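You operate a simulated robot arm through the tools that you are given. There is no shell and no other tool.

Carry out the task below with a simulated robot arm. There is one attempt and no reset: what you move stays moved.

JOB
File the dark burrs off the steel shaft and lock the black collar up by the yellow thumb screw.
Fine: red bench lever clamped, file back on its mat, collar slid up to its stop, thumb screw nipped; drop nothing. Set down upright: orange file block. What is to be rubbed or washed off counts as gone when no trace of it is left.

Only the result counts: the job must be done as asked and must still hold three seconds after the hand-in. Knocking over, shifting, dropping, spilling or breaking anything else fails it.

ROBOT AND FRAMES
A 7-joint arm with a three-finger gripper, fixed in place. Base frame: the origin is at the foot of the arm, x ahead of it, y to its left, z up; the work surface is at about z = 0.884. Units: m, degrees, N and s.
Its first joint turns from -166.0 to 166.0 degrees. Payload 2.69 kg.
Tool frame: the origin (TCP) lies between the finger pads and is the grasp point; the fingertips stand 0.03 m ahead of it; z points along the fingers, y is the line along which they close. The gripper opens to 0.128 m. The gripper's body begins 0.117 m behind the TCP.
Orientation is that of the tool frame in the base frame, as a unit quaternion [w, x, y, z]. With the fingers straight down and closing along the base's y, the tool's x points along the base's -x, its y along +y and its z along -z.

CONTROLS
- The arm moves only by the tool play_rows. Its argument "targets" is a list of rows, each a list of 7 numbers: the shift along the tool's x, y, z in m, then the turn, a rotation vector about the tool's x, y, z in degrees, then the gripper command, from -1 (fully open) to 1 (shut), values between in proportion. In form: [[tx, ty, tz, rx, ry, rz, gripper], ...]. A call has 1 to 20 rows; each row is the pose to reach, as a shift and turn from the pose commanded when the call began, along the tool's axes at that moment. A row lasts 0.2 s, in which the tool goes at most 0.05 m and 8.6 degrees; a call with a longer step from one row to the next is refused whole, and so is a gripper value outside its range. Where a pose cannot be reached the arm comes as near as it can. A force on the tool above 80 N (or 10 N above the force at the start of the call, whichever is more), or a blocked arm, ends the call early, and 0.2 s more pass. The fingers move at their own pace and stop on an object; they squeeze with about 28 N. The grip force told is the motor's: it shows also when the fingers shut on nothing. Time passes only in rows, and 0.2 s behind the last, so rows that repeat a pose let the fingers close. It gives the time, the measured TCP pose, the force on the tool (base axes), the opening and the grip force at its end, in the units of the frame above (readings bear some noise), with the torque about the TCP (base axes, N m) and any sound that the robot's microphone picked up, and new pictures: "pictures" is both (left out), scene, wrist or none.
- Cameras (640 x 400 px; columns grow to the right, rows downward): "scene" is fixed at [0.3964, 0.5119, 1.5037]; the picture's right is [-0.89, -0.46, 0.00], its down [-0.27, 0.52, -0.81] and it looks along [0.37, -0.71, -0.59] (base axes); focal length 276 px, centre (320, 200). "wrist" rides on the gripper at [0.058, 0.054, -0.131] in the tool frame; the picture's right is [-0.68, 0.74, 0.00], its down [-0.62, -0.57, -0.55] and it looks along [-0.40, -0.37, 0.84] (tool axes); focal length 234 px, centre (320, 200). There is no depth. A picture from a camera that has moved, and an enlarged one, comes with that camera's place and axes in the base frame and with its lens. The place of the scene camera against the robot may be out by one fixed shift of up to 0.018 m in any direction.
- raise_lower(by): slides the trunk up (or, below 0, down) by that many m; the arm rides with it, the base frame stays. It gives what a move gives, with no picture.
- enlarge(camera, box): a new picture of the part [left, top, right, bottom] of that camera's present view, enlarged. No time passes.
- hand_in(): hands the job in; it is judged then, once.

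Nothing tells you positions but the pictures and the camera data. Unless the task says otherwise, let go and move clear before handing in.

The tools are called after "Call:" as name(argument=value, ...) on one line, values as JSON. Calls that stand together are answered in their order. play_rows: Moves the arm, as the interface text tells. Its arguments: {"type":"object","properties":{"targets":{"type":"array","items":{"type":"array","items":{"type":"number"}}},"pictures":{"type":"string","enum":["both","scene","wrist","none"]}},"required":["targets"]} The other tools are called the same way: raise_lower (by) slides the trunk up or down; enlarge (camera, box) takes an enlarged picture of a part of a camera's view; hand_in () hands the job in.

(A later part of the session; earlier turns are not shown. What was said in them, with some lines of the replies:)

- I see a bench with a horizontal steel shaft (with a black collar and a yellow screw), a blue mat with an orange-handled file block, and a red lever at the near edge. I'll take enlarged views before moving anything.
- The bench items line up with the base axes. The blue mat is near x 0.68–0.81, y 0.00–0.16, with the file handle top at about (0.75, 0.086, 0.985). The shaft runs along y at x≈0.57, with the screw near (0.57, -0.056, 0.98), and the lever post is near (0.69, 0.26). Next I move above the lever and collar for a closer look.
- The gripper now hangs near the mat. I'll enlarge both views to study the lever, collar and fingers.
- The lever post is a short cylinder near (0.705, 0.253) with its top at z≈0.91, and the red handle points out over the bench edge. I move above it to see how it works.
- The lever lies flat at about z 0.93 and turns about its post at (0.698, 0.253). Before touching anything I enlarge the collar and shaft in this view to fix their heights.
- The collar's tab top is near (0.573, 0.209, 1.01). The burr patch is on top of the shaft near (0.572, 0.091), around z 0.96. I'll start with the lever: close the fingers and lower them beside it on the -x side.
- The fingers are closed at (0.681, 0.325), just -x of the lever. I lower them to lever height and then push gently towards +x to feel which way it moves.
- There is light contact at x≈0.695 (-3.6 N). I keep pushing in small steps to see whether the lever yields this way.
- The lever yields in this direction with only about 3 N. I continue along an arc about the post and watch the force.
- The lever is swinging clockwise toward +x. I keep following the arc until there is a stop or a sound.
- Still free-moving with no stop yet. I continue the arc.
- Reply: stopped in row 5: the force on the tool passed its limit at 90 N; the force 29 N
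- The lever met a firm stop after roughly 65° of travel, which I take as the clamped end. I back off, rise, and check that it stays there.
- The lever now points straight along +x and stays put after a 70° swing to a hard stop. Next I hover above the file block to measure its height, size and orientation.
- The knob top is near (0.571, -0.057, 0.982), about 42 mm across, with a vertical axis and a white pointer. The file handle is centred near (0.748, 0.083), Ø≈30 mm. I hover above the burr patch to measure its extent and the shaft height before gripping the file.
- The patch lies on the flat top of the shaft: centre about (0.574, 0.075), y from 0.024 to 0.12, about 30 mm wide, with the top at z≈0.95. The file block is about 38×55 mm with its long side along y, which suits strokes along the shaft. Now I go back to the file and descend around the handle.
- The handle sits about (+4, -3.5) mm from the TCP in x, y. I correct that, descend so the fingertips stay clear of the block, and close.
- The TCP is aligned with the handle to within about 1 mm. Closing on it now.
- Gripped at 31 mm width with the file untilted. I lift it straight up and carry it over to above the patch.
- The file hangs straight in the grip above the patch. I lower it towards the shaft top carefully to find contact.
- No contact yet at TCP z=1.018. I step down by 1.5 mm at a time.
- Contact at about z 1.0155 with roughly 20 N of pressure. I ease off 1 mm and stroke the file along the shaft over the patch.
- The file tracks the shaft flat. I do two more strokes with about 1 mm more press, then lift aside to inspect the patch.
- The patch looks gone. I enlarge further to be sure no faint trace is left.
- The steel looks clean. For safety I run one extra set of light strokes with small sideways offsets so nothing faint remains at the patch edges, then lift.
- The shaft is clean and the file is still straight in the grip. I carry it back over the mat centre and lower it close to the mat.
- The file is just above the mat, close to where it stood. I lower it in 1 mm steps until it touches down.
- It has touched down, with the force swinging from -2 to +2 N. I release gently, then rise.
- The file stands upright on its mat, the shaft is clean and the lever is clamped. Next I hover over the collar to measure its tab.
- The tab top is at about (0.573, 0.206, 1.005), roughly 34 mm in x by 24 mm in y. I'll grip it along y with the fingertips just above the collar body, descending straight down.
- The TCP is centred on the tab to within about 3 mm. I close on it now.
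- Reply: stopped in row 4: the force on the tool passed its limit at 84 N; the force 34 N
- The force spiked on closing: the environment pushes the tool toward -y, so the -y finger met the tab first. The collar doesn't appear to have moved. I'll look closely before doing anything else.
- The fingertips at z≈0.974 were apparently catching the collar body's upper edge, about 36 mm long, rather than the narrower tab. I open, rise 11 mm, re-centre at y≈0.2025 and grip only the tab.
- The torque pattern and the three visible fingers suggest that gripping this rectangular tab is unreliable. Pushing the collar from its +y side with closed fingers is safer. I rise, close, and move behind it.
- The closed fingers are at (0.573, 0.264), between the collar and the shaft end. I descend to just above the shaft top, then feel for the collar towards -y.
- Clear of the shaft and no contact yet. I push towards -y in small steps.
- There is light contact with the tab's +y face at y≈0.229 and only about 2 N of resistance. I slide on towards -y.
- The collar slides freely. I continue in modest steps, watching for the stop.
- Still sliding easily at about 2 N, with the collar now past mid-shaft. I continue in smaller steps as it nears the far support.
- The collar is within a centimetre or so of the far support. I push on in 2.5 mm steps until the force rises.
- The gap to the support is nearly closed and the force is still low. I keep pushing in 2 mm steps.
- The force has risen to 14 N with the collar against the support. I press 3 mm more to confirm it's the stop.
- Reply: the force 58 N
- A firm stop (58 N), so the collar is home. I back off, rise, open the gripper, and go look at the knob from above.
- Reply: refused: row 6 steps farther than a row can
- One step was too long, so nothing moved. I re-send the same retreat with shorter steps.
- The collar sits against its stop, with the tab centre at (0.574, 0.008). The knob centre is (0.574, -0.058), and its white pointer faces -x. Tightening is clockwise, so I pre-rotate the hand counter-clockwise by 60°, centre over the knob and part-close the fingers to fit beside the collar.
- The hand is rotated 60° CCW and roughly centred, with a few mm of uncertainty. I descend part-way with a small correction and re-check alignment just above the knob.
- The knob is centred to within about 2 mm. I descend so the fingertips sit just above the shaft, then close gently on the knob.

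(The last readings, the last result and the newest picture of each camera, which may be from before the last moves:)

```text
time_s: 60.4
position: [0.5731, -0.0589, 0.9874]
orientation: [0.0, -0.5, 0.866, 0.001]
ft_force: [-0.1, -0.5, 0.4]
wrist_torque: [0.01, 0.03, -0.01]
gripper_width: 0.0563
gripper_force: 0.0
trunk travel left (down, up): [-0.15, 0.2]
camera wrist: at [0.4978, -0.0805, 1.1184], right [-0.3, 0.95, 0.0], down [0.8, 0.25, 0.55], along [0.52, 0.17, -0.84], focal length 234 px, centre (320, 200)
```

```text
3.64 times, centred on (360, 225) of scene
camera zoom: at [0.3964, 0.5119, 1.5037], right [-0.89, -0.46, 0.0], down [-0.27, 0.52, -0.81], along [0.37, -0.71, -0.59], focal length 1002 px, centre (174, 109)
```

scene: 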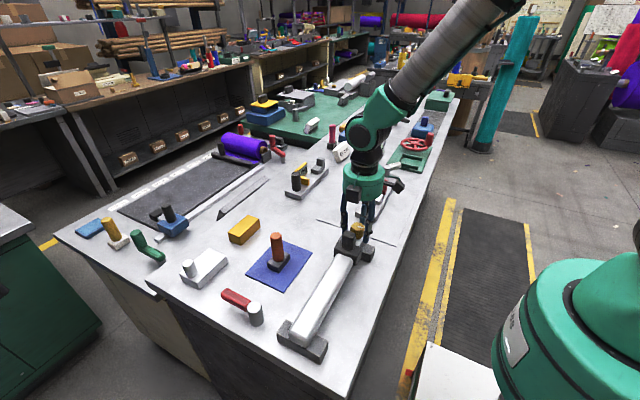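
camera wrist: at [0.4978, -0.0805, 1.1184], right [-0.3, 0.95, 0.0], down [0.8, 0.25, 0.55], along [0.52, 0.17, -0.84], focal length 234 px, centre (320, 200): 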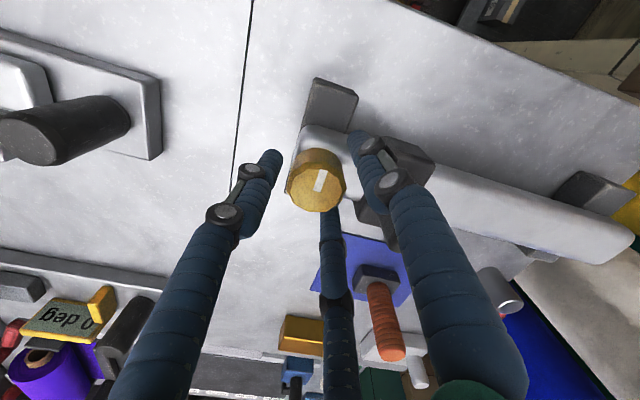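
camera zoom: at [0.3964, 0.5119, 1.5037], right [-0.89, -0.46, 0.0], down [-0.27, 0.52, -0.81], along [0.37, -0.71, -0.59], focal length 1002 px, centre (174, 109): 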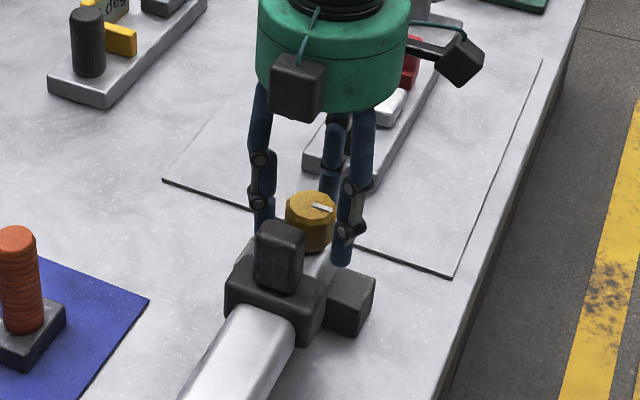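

The TCP is aligned to about 2 mm. I close on the knob in stages.

Call:
play_rows(targets=[[-0.0005, -0.0009, 0, 0, 0, 0, 0.3], [-0.0005, -0.0009, 0, 0, 0, 0, 0.4], [-0.0005, -0.0009, 0, 0, 0, 0, 1], [-0.0005, -0.0009, 0, 0, 0, 0, 1], [-0.0005, -0.0009, 0, 0, 0, 0, 1]])

Call:
enlarge(camera="wrist", box=[230, 80, 410, 240])

```text
time_s: 61.5
position: [0.5733, -0.0601, 0.9884]
orientation: [0.001, -0.5, 0.866, 0.002]
ft_force: [-5.9, -35.7, 1.4]
wrist_torque: [-1.2, 0.05, -0.25]
gripper_width: 0.0402
gripper_force: 27.8
trunk travel left (down, up): [-0.15, 0.2]
camera wrist: at [0.4988, -0.082, 1.1182], right [-0.3, 0.95, 0.0], down [0.8, 0.25, 0.55], along [0.52, 0.17, -0.84], focal length 234 px, centre (320, 200)
```

scene: 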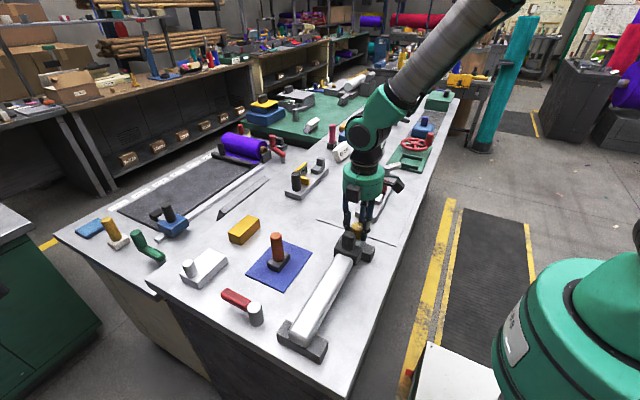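
wrist: 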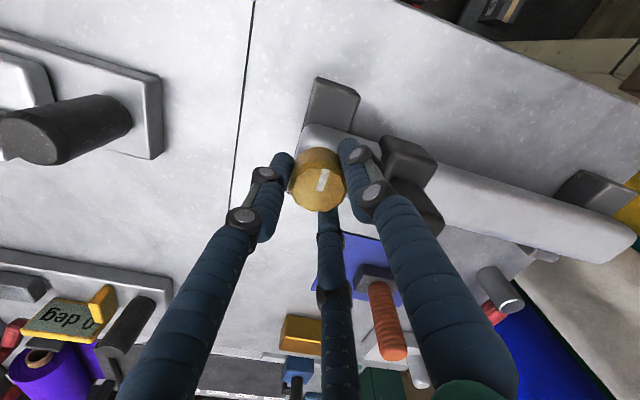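

```text
2.50 times, centred on (320, 160) of wrist
camera zoom: at [0.4988, -0.082, 1.1182], right [-0.3, 0.95, 0.0], down [0.8, 0.25, 0.55], along [0.52, 0.17, -0.84], focal length 585 px, centre (320, 300)
```

zoom: 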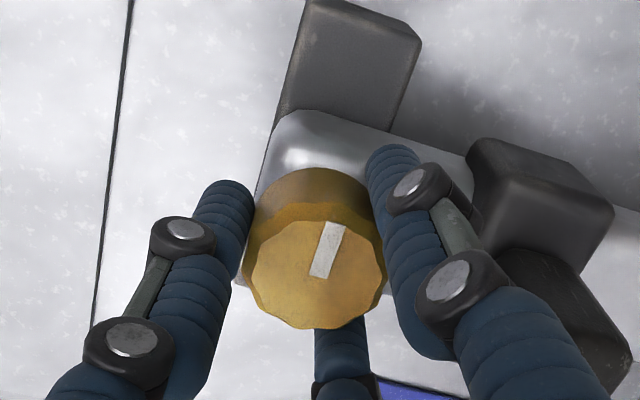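

The knob is gripped at its 40 mm diameter, with about 36 N of side load from slight misalignment. I shift 2 mm to relieve that before turning.

Call:
play_rows(targets=[[0.001, -0.0004, 0, 0, 0, 0, 1], [0.002, -0.0008, 0, 0, 0, 0, 1], [0.002, -0.0008, 0, 0, 0, 0, 1]], pictures="none")

```text
time_s: 62.4
position: [0.5738, -0.0604, 0.9876]
orientation: [0.0, -0.501, 0.865, 0.002]
ft_force: [-1.9, -11.1, 4.4]
wrist_torque: [-0.07, 0.1, -0.11]
gripper_width: 0.0401
gripper_force: 27.5
trunk travel left (down, up): [-0.15, 0.2]
```

The side load is down to 11 N. I now turn clockwise (positive about the tool's z) slowly, with a little more correction.

Call:
play_rows(targets=[[0.0008, -0.0004, 0, 0, 0, 0, 1], [0.0008, -0.0004, 0, 0, 0, 4, 1], [0.0008, -0.0004, 0, 0, 0, 8, 1], [0.0008, -0.0004, 0, 0, 0, 12, 1], [0.0008, -0.0004, 0, 0, 0, 16, 1]])

Call:
enlarge(camera="wrist", box=[230, 80, 410, 240])

Call:
enlarge(camera="scene", box=[310, 170, 410, 280])

```text
time_s: 63.5
position: [0.5744, -0.059, 0.9874]
orientation: [-0.002, -0.374, 0.928, 0.001]
ft_force: [-2.9, 7.8, 2.7]
wrist_torque: [0.33, 0.11, 0.0]
gripper_width: 0.0395
gripper_force: 28.1
trunk travel left (down, up): [-0.15, 0.2]
camera wrist: at [0.4956, -0.0602, 1.1183], right [-0.02, 1.0, 0.0], down [0.84, 0.02, 0.55], along [0.55, 0.01, -0.84], focal length 234 px, centre (320, 200)
```

scene: 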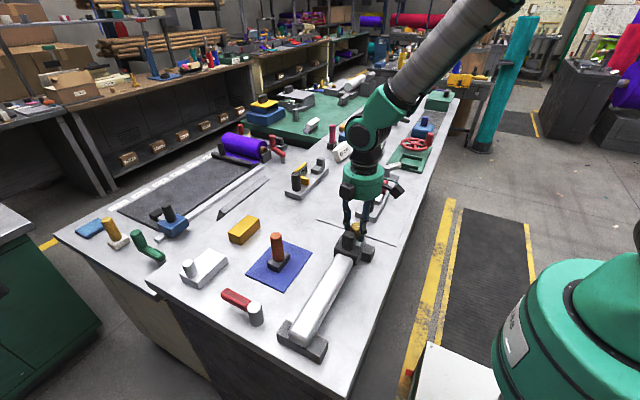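
wrist: 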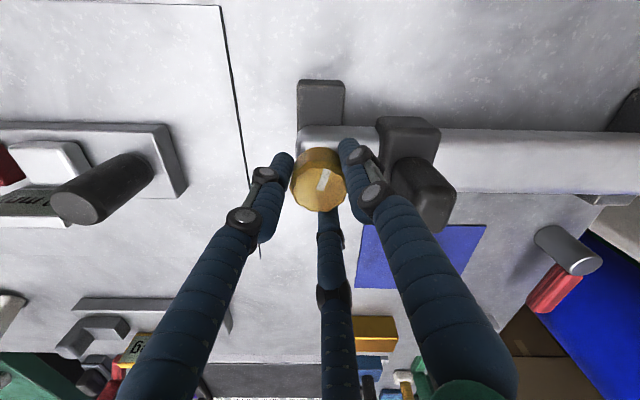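

```text
2.50 times, centred on (320, 160) of wrist
camera zoom: at [0.4956, -0.0602, 1.1183], right [-0.02, 1.0, 0.0], down [0.84, 0.02, 0.55], along [0.55, 0.01, -0.84], focal length 585 px, centre (320, 300)
```

zoom: 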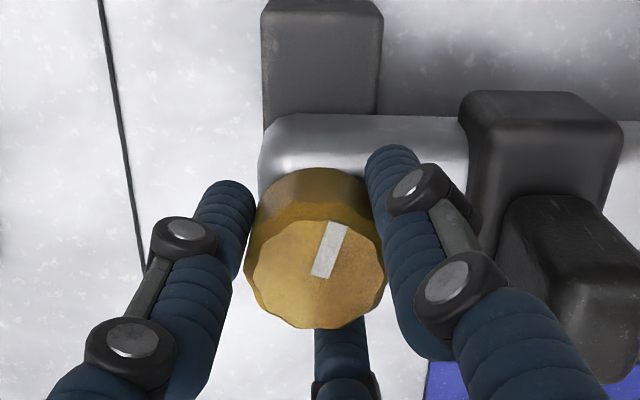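

```text
3.64 times, centred on (360, 225) of scene
camera zoom: at [0.3964, 0.5119, 1.5037], right [-0.89, -0.46, 0.0], down [-0.27, 0.52, -0.81], along [0.37, -0.71, -0.59], focal length 1002 px, centre (174, 109)
```

zoom: 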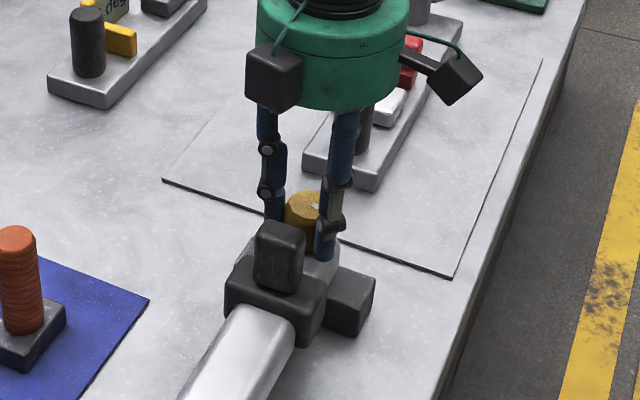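

The knob turns with the hand (the pointer stays fixed in the hand's view) with almost no torque. I keep turning clockwise.

Call:
play_rows(targets=[[0, 0, 0, 0, 0, 6, 1], [0, 0, 0, 0, 0, 12, 1], [0, 0, 0, 0, 0, 18, 1], [0, 0, 0, 0, 0, 24, 1], [0, 0, 0, 0, 0, 30, 1]])

Call:
enlarge(camera="wrist", box=[230, 80, 410, 240])

```text
time_s: 64.8
position: [0.5753, -0.06, 0.9879]
orientation: [-0.001, -0.121, 0.993, 0.001]
ft_force: [3.0, 15.2, 3.5]
wrist_torque: [0.79, -0.26, 0.02]
gripper_width: 0.0393
gripper_force: 44.9
trunk travel left (down, up): [-0.15, 0.2]
camera wrist: at [0.5056, -0.0206, 1.1182], right [0.48, 0.88, 0.0], down [0.74, -0.4, 0.55], along [0.48, -0.26, -0.84], focal length 234 px, centre (320, 200)
```

scene: 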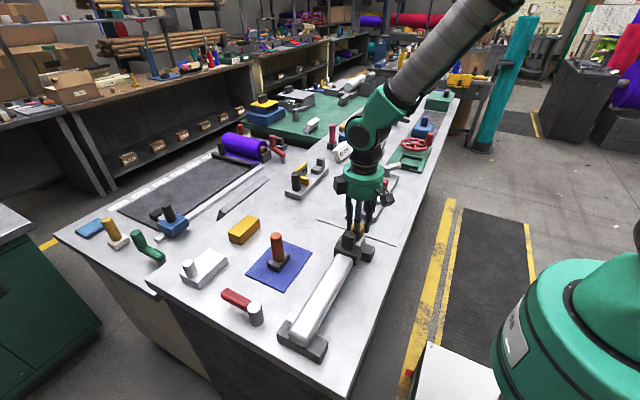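
wrist: 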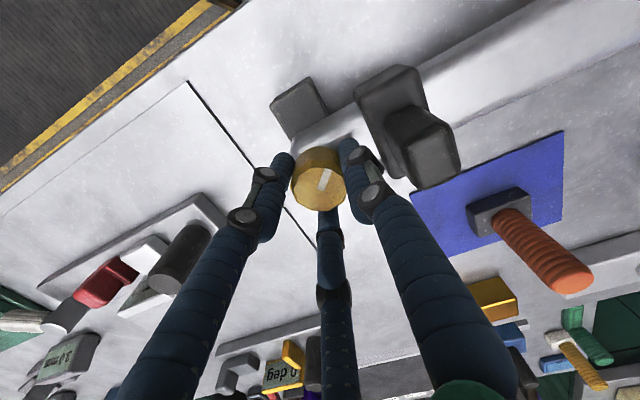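

```text
2.50 times, centred on (320, 160) of wrist
camera zoom: at [0.5056, -0.0206, 1.1182], right [0.48, 0.88, 0.0], down [0.74, -0.4, 0.55], along [0.48, -0.26, -0.84], focal length 585 px, centre (320, 300)
```

zoom: 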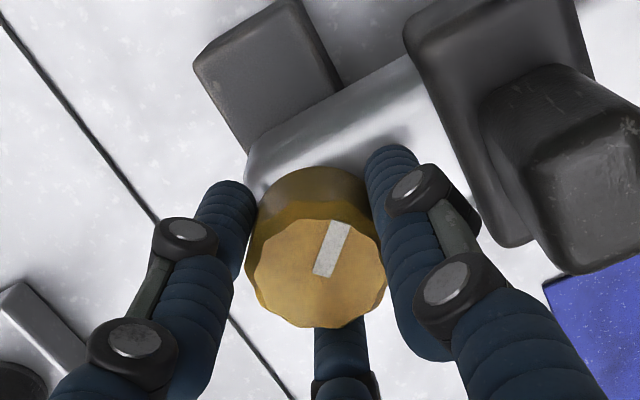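

46° turned so far and still free, with the pointer following the grip. I ease the side load slightly and keep turning.

Call:
play_rows(targets=[[-0.0004, 0.0009, 0, 0, 0, 6, 1], [-0.0004, 0.0009, 0, 0, 0, 12, 1], [-0.0004, 0.0009, 0, 0, 0, 18, 1], [-0.0004, 0.0009, 0, 0, 0, 24, 1], [-0.0004, 0.0009, 0, 0, 0, 30, 1]])

Call:
enlarge(camera="wrist", box=[230, 80, 410, 240])

```text
time_s: 66.0
position: [0.5752, -0.0599, 0.987]
orientation: [-0.001, 0.141, 0.99, 0.002]
ft_force: [6.0, -4.9, -2.7]
wrist_torque: [-0.09, -0.5, 0.04]
gripper_width: 0.0389
gripper_force: 45.2
trunk travel left (down, up): [-0.15, 0.2]
camera wrist: at [0.5342, 0.0091, 1.1182], right [0.85, 0.52, 0.0], down [0.44, -0.72, 0.55], along [0.28, -0.47, -0.84], focal length 234 px, centre (320, 200)
```

scene: 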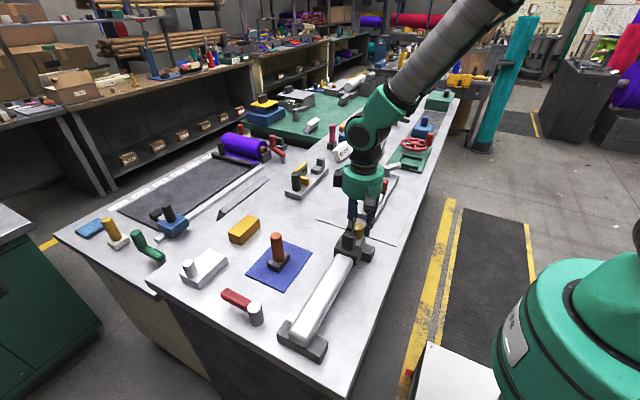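
wrist: 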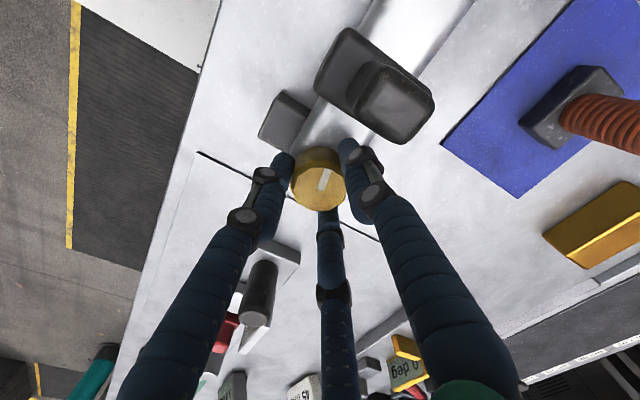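

```text
2.50 times, centred on (320, 160) of wrist
camera zoom: at [0.5342, 0.0091, 1.1182], right [0.85, 0.52, 0.0], down [0.44, -0.72, 0.55], along [0.28, -0.47, -0.84], focal length 585 px, centre (320, 300)
```

zoom: 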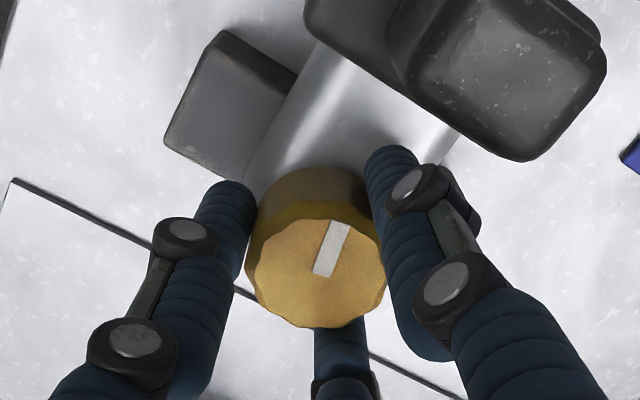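

76° now with the knob following faithfully and no tightening torque. I continue.

Call:
play_rows(targets=[[0, 0, 0, 0, 0, 6, 1], [0, 0, 0, 0, 0, 12, 1], [0, 0, 0, 0, 0, 18, 1], [0, 0, 0, 0, 0, 24, 1], [0, 0, 0, 0, 0, 30, 1]])

Call:
enlarge(camera="wrist", box=[230, 80, 410, 240])

```text
time_s: 67.2
position: [0.5757, -0.0611, 0.9881]
orientation: [-0.002, 0.392, 0.92, -0.001]
ft_force: [9.5, -7.3, -6.3]
wrist_torque: [-0.21, -0.42, 0.01]
gripper_width: 0.039
gripper_force: 45.0
trunk travel left (down, up): [-0.15, 0.2]
camera wrist: at [0.5737, 0.0207, 1.1182], right [1.0, 0.02, 0.0], down [0.02, -0.84, 0.55], along [0.01, -0.55, -0.84], focal length 234 px, centre (320, 200)
```

scene: 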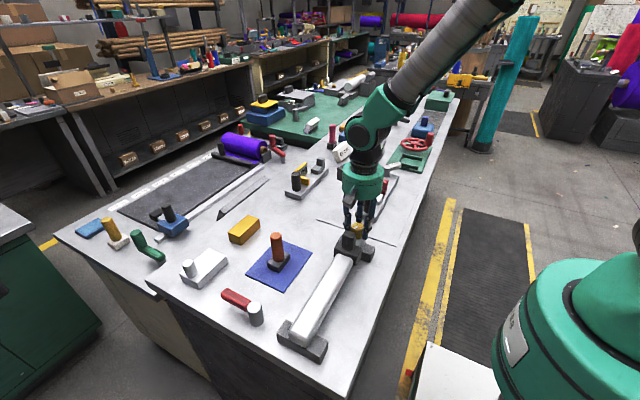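
wrist: 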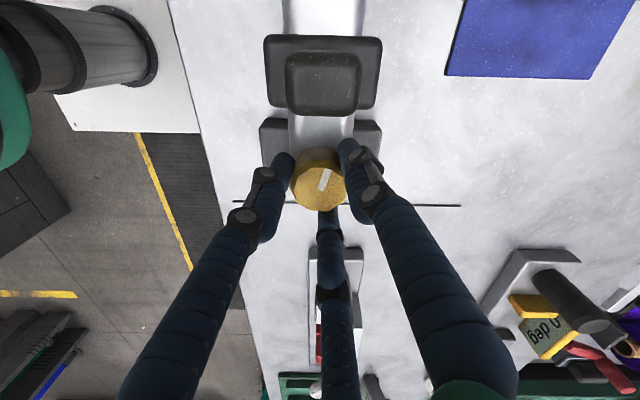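

```text
2.50 times, centred on (320, 160) of wrist
camera zoom: at [0.5737, 0.0207, 1.1182], right [1.0, 0.02, 0.0], down [0.02, -0.84, 0.55], along [0.01, -0.55, -0.84], focal length 585 px, centre (320, 300)
```

zoom: 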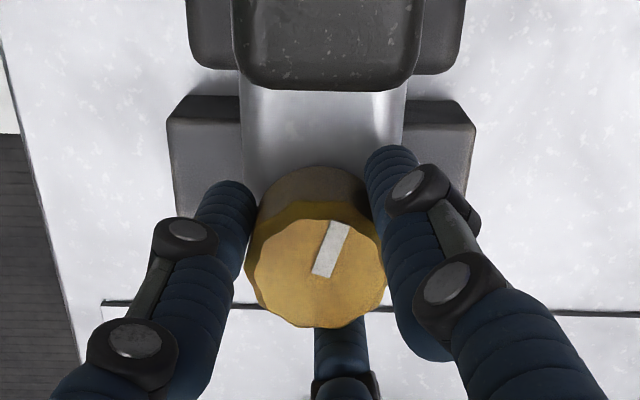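

106° turned and still no tightening torque, so I continue clockwise.

Call:
play_rows(targets=[[-0.0004, 0, 0, 0, 0, 6, 1], [-0.0004, 0, 0, 0, 0, 12, 1], [-0.0004, 0, 0, 0, 0, 18, 1], [-0.0004, 0, 0, 0, 0, 24, 1], [-0.0004, 0, 0, 0, 0, 30, 1]], pictures="wrist")

Call:
enlarge(camera="wrist", box=[230, 80, 410, 240])

```text
time_s: 68.3
position: [0.5765, -0.0592, 0.9881]
orientation: [-0.002, 0.616, 0.788, 0.0]
ft_force: [6.0, -6.4, -0.6]
wrist_torque: [-0.24, -0.26, 0.67]
gripper_width: 0.0379
gripper_force: 45.5
trunk travel left (down, up): [-0.15, 0.2]
camera wrist: at [0.6135, 0.0109, 1.1177], right [0.88, -0.48, 0.0], down [-0.4, -0.73, 0.55], along [-0.27, -0.48, -0.84], focal length 234 px, centre (320, 200)
```

wrist: 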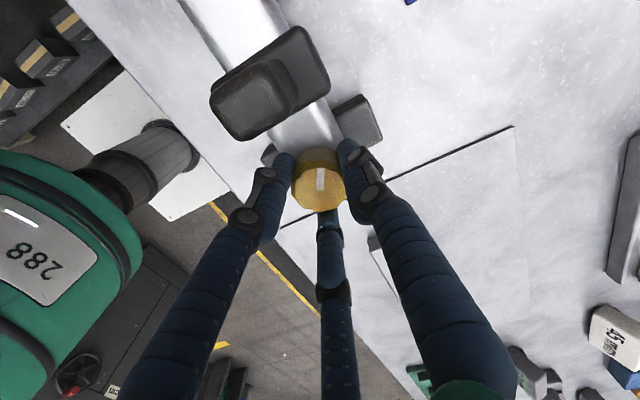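

```text
2.50 times, centred on (320, 160) of wrist
camera zoom: at [0.6135, 0.0109, 1.1177], right [0.88, -0.48, 0.0], down [-0.4, -0.73, 0.55], along [-0.27, -0.48, -0.84], focal length 585 px, centre (320, 300)
```

zoom: 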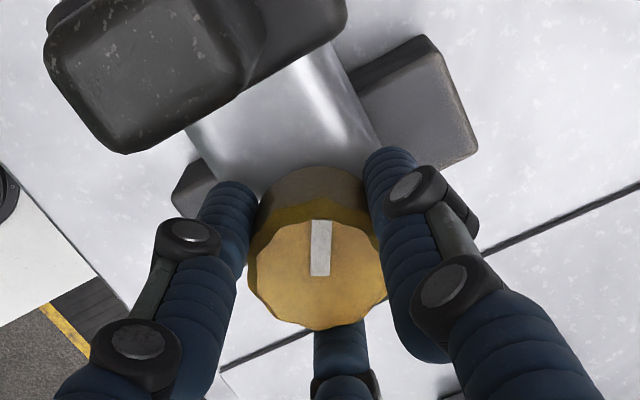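

The knob has stopped: torque jumped to 0.67 N·m and the hand slipped on it. The pointer now sits about 120° clockwise from its start, so the screw is nipped. I release by opening a little, then rise straight up.

Call:
play_rows(targets=[[0, 0, 0, 0, 0, 0, 0.3], [0, 0, 0, 0, 0, 0, 0.125], [0, 0, 0, 0, 0, 0, 0.125], [0, 0, -0.03, 0, 0, 0, 0.125], [0, 0, -0.06, 0, 0, 0, 0.125], [0, 0, -0.1, 0, 0, 0, 0.125], [0, 0, -0.14, 0, 0, 0, 0.0]])

Call:
enlarge(camera="wrist", box=[230, 60, 410, 220])

Call:
enlarge(camera="scene", box=[310, 190, 410, 300])

```text
time_s: 70.0
position: [0.5756, -0.0591, 1.1279]
orientation: [-0.002, 0.616, 0.788, 0.0]
ft_force: [1.1, -0.4, -0.5]
wrist_torque: [-0.02, -0.01, -0.01]
gripper_width: 0.0642
gripper_force: 0.1
trunk travel left (down, up): [-0.15, 0.2]
camera wrist: at [0.6146, 0.0108, 1.2578], right [0.88, -0.48, 0.0], down [-0.4, -0.74, 0.55], along [-0.27, -0.48, -0.84], focal length 234 px, centre (320, 200)
```

scene: 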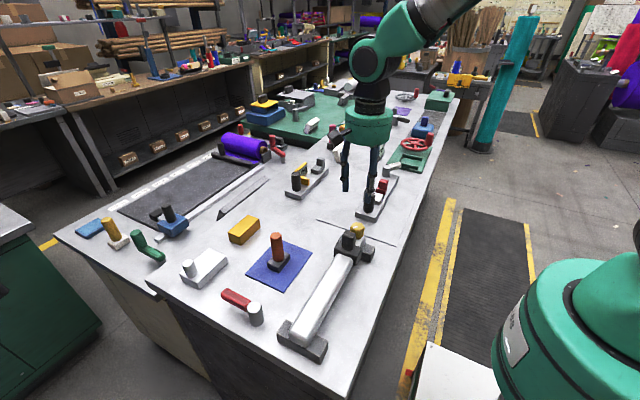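
wrist: 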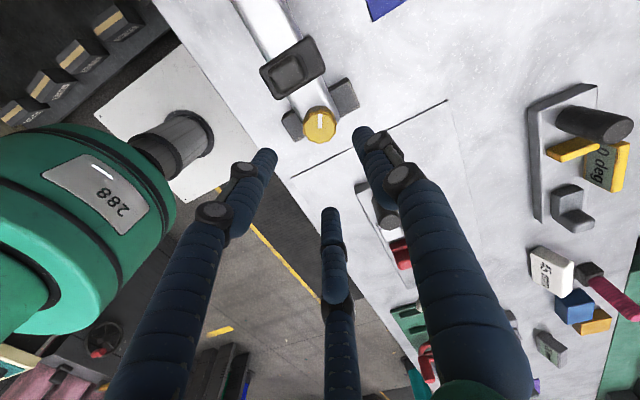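

```text
2.50 times, centred on (320, 140) of wrist
camera zoom: at [0.6146, 0.0108, 1.2578], right [0.88, -0.48, 0.0], down [-0.4, -0.74, 0.55], along [-0.27, -0.48, -0.84], focal length 585 px, centre (320, 350)
```

zoom: 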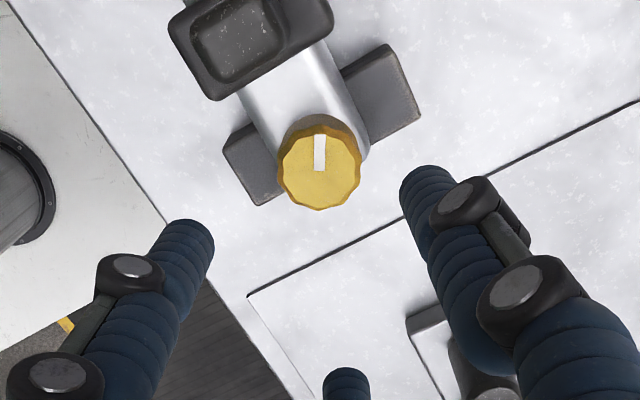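

```text
3.64 times, centred on (360, 245) of scene
camera zoom: at [0.3964, 0.5119, 1.5037], right [-0.89, -0.46, 0.0], down [-0.27, 0.52, -0.81], along [0.37, -0.71, -0.59], focal length 1002 px, centre (174, 36)
```

zoom: 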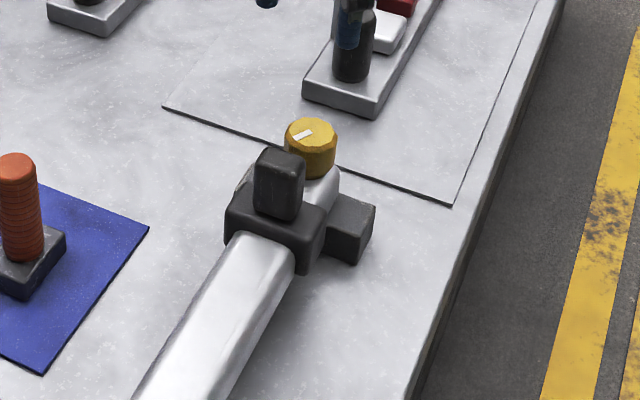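

The pointer stays where the screw stopped, and the collar and lever are unchanged. To be sure the screw is fully nipped, I re-index the hand 40° back and try one more clockwise turn.

Call:
play_rows(targets=[[0, 0, 0, 0, 0, -8, 0.125], [0, 0, 0, 0, 0, -16, 0.125], [0, 0, 0, 0, 0, -24, 0.125], [0, 0, 0, 0, 0, -32, 0.125], [0, 0, 0, 0, 0, -40, 0.125], [0, 0, 0.04, 0, 0, -40, 0.125], [0, 0, 0.08, 0, 0, -40, 0.125], [0, 0, 0.11, 0, 0, -40, 0.125]])

Call:
enlarge(camera="wrist", box=[230, 80, 410, 240])

Call:
enlarge(camera="scene", box=[310, 170, 410, 280])

```text
time_s: 71.8
position: [0.5739, -0.0588, 1.0177]
orientation: [-0.001, 0.309, 0.951, 0.001]
ft_force: [-0.3, 0.7, 0.9]
wrist_torque: [-0.02, 0.0, 0.03]
gripper_width: 0.0558
gripper_force: 0.1
trunk travel left (down, up): [-0.15, 0.2]
camera wrist: at [0.559, 0.02, 1.1483], right [0.98, 0.2, 0.0], down [0.17, -0.82, 0.55], along [0.11, -0.54, -0.84], focal length 234 px, centre (320, 200)
```

scene: 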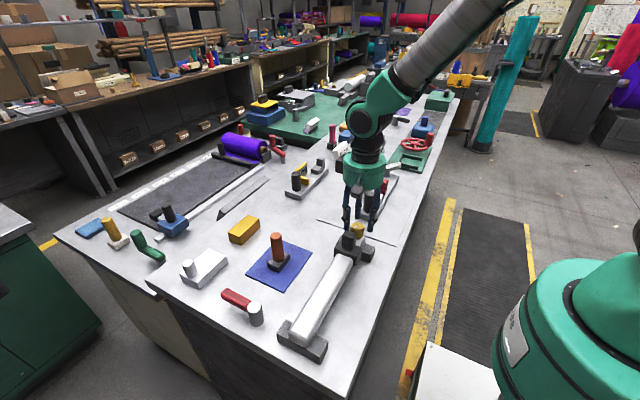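
wrist: 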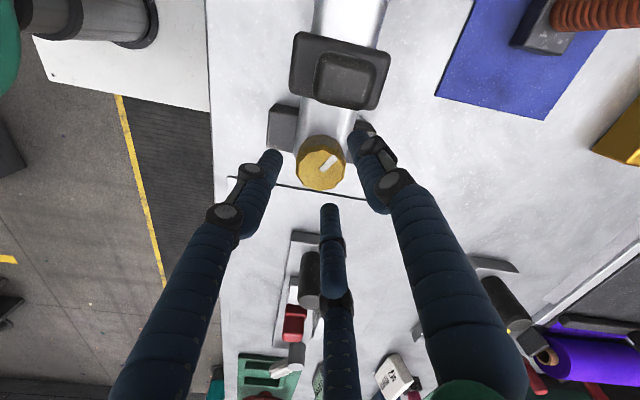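

```text
2.50 times, centred on (320, 160) of wrist
camera zoom: at [0.559, 0.02, 1.1483], right [0.98, 0.2, 0.0], down [0.17, -0.82, 0.55], along [0.11, -0.54, -0.84], focal length 585 px, centre (320, 300)
```

zoom: 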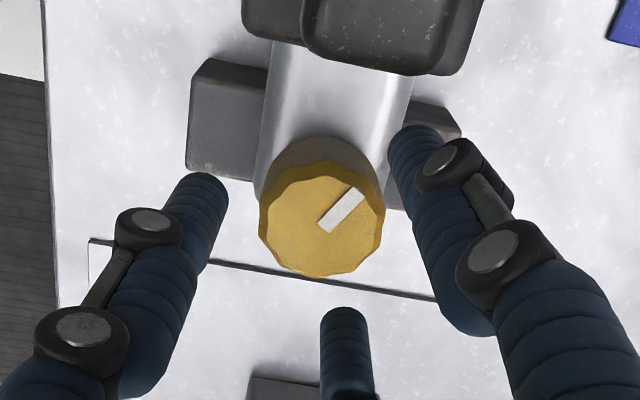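

```text
3.64 times, centred on (360, 225) of scene
camera zoom: at [0.3964, 0.5119, 1.5037], right [-0.89, -0.46, 0.0], down [-0.27, 0.52, -0.81], along [0.37, -0.71, -0.59], focal length 1002 px, centre (174, 109)
```

zoom: 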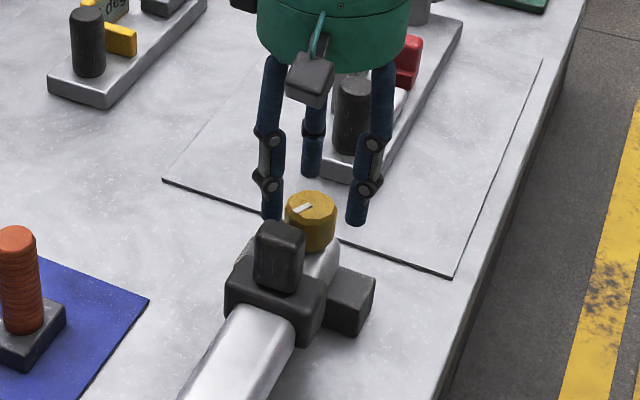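

The hand is over the knob with the pointer unchanged. I descend, close, and try a further clockwise turn of about 20°.

Call:
play_rows(targets=[[0, 0, 0.015, 0, 0, 0, 0.125], [0, 0, 0.03, 0, 0, 0, 0.125], [0, 0, 0.03, 0, 0, 0, 0.3], [0, 0, 0.03, 0, 0, 0, 0.4], [0, 0, 0.03, 0, 0, 0, 1], [0, 0, 0.03, 0, 0, 0, 1]], pictures="wrist")

Call:
enlarge(camera="wrist", box=[230, 80, 410, 240])

```text
time_s: 73.2
position: [0.5746, -0.0601, 0.985]
orientation: [-0.001, 0.308, 0.951, 0.001]
ft_force: [1.3, -22.3, -2.5]
wrist_torque: [-0.79, -0.1, 0.04]
gripper_width: 0.039
gripper_force: 27.7
trunk travel left (down, up): [-0.15, 0.2]
camera wrist: at [0.56, 0.0194, 1.1168], right [0.98, 0.2, 0.0], down [0.17, -0.82, 0.55], along [0.11, -0.54, -0.84], focal length 234 px, centre (320, 200)
```

wrist: 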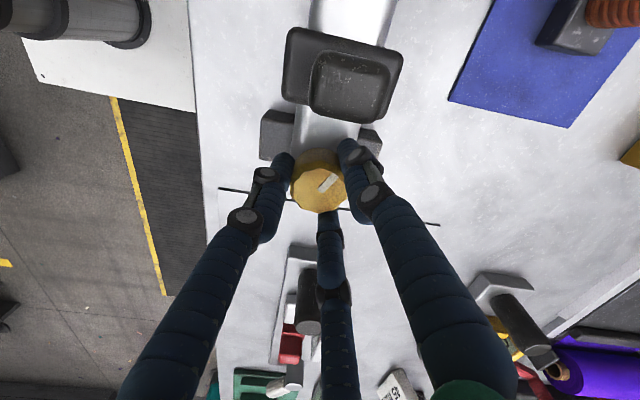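

```text
2.50 times, centred on (320, 160) of wrist
camera zoom: at [0.56, 0.0194, 1.1168], right [0.98, 0.2, 0.0], down [0.17, -0.82, 0.55], along [0.11, -0.54, -0.84], focal length 585 px, centre (320, 300)
```

zoom: 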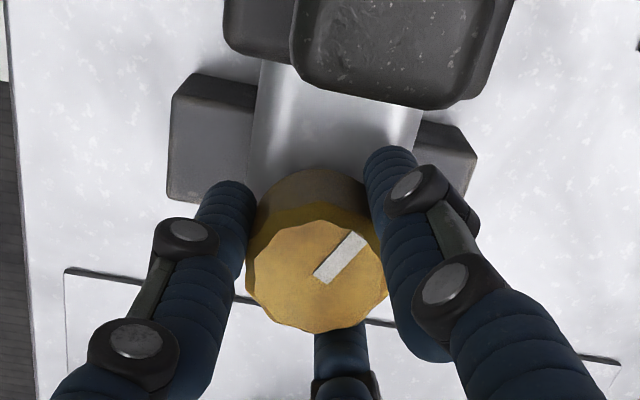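

Re-gripped. I relieve the side load and turn clockwise in 4° steps to see whether it moves any further.

Call:
play_rows(targets=[[-0.0009, -0.0012, 0, 0, 0, 0, 1], [-0.0009, -0.0012, 0, 0, 0, 4, 1], [-0.0009, -0.0012, 0, 0, 0, 8, 1], [-0.0009, -0.0012, 0, 0, 0, 12, 1]], pictures="wrist")

Call:
enlarge(camera="wrist", box=[230, 80, 410, 240])

```text
time_s: 74.2
position: [0.5755, -0.0599, 0.9857]
orientation: [-0.002, 0.407, 0.913, 0.0]
ft_force: [6.0, 18.8, -8.3]
wrist_torque: [0.7, -0.18, 0.74]
gripper_width: 0.038
gripper_force: 44.9
trunk travel left (down, up): [-0.15, 0.2]
camera wrist: at [0.5764, 0.0205, 1.1172], right [1.0, -0.01, 0.0], down [-0.01, -0.84, 0.55], along [-0.01, -0.55, -0.84], focal length 234 px, centre (320, 200)
```

wrist: 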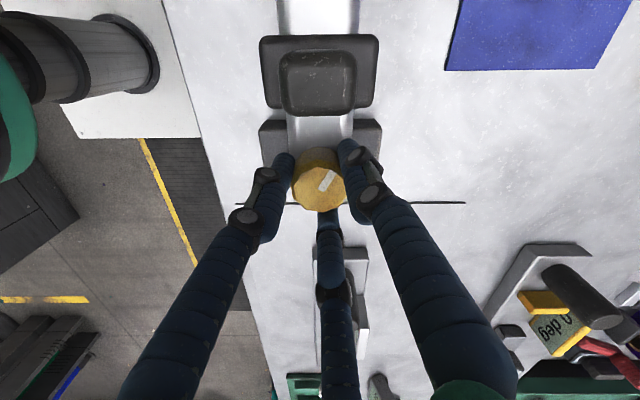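

```text
2.50 times, centred on (320, 160) of wrist
camera zoom: at [0.5764, 0.0205, 1.1172], right [1.0, -0.01, 0.0], down [-0.01, -0.84, 0.55], along [-0.01, -0.55, -0.84], focal length 585 px, centre (320, 300)
```

zoom: 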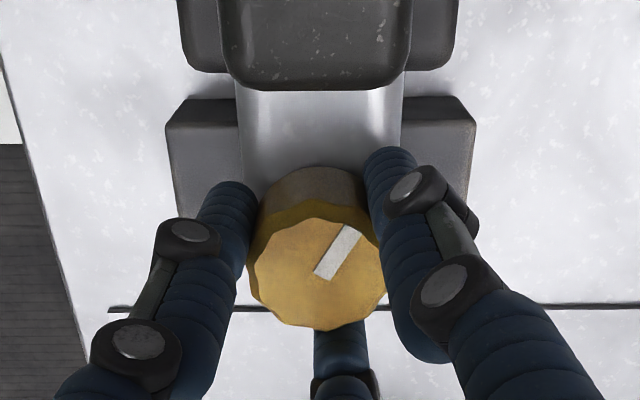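

The hand slips again straight away at 0.74 N·m and the knob doesn't move, so the screw is at its end and nipped. The collar is still at its stop, exactly 0.200 m from where it began. I release, rise and move clear.

Call:
play_rows(targets=[[0, 0, 0, 0, 0, 0, 0.3], [0, 0, 0, 0, 0, 0, 0.125], [0, 0, 0, 0, 0, 0, 0.125], [0, 0, -0.03, 0, 0, 0, 0.125], [0, 0, -0.06, 0, 0, 0, 0.125], [0, 0, -0.1, 0, 0, 0, 0.125], [0, 0, -0.14, 0, 0, 0, 0.0], [0, 0, -0.18, 0, 0, 0, 0.0], [0, 0, -0.22, 0, 0, 0, 0.0], [0, 0, -0.25, 0, 0, 0, 0.0]])

Call:
enlarge(camera="scene", box=[200, 190, 400, 370])

Call:
enlarge(camera="scene", box=[290, 200, 400, 310])

Call:
enlarge(camera="wrist", box=[230, 0, 450, 150])

```text
time_s: 76.3
position: [0.5766, -0.0612, 1.237]
orientation: [-0.001, 0.407, 0.913, 0.001]
ft_force: [-0.2, -0.2, -0.1]
wrist_torque: [0.0, -0.04, -0.01]
gripper_width: 0.0639
gripper_force: 0.0
trunk travel left (down, up): [-0.15, 0.2]
camera wrist: at [0.577, 0.0198, 1.3679], right [1.0, -0.01, 0.0], down [-0.01, -0.84, 0.55], along [-0.01, -0.55, -0.84], focal length 234 px, centre (320, 200)
```

scene: 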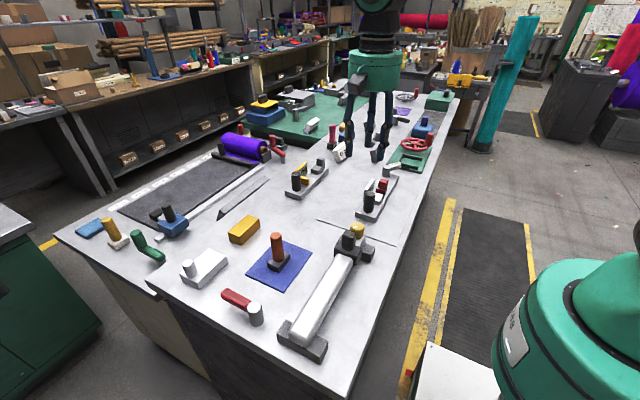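
wrist: 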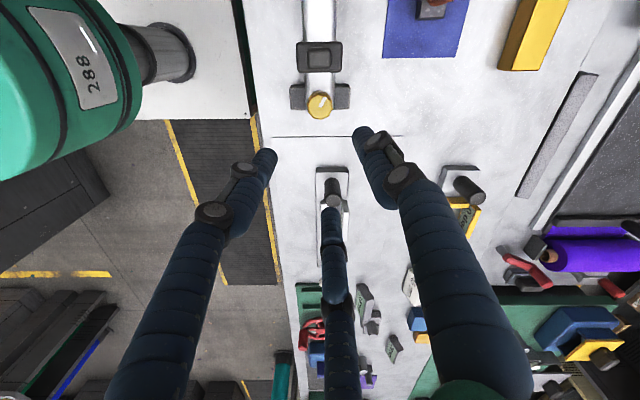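

```text
2.22 times, centred on (300, 280) of scene
camera zoom: at [0.3964, 0.5119, 1.5037], right [-0.89, -0.46, 0.0], down [-0.27, 0.52, -0.81], along [0.37, -0.71, -0.59], focal length 613 px, centre (364, 22)
```

zoom: 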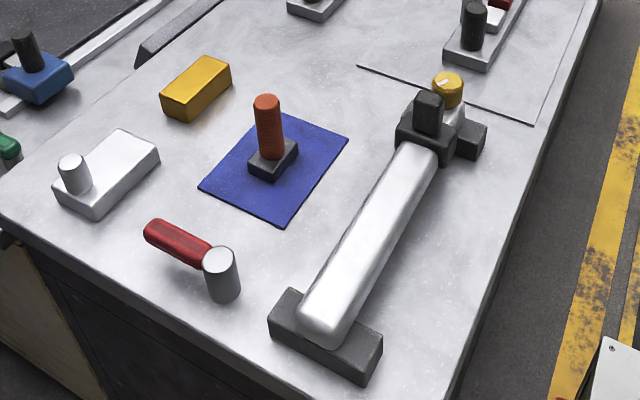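

```text
3.64 times, centred on (345, 255) of scene
camera zoom: at [0.3964, 0.5119, 1.5037], right [-0.89, -0.46, 0.0], down [-0.27, 0.52, -0.81], along [0.37, -0.71, -0.59], focal length 1002 px, centre (229, 0)
```

zoom: 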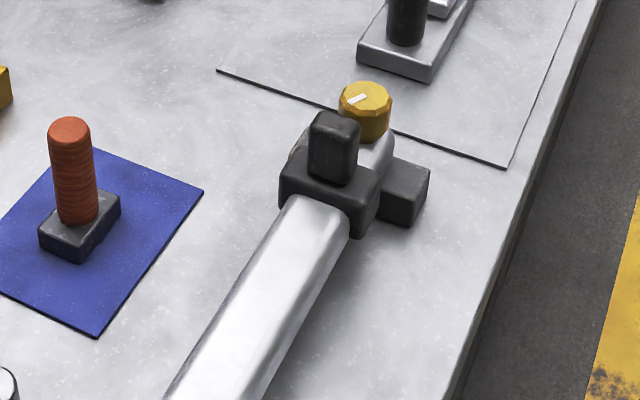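

```text
2.67 times, centred on (340, 75) of wrist
camera zoom: at [0.577, 0.0198, 1.3679], right [1.0, -0.01, 0.0], down [-0.01, -0.84, 0.55], along [-0.01, -0.55, -0.84], focal length 624 px, centre (267, 533)
```

zoom: 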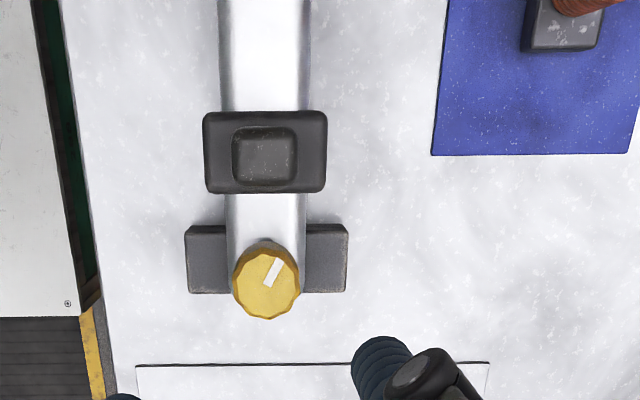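

Everything checks out in the pictures:
- **Lever:** red lever swung to its stop.
- **File:** orange file block upright on its mat.
- **Shaft:** bright, with no trace of burrs.
- **Collar:** at its stop.
- **Screw:** nipped and unable to turn further.

The hand is clear, so I hand in.

Call:
hand_in()

```text
The job is handed in.
```

I filed the burrs off the shaft and locked the collar by the thumb screw, and the job is handed in. I don't know the verdict, as nothing came back beyond confirmation that it was received.

- **Lever:** the red lever swung about 70° clockwise to a hard stop and stayed there. I took that stop as "clamped", since nothing marked which end is which.
- **Burrs:** gone. Enlarged pictures of the shaft show no trace of the patch.
- **File:** the orange file block is back upright on its blue mat.
- **Collar:** slid 0.200 m to a firm stop, with 58 N on the last push. It stops a couple of centimetres short of the far support with no visible shoulder, so I went by the force rather than by sight.
- **Thumb screw:** turned about 115–120° clockwise until it resisted and the fingers slipped at about 0.7 N·m. A second grip and turn did not move it further.

Two moves tripped the arm's force limit: reaching the lever's stop, and a first try at gripping the collar by its tab. I saw no shift or damage from either, and pushed the collar with closed fingers instead. Nothing was dropped, and I saw nothing else on the bench out of place.
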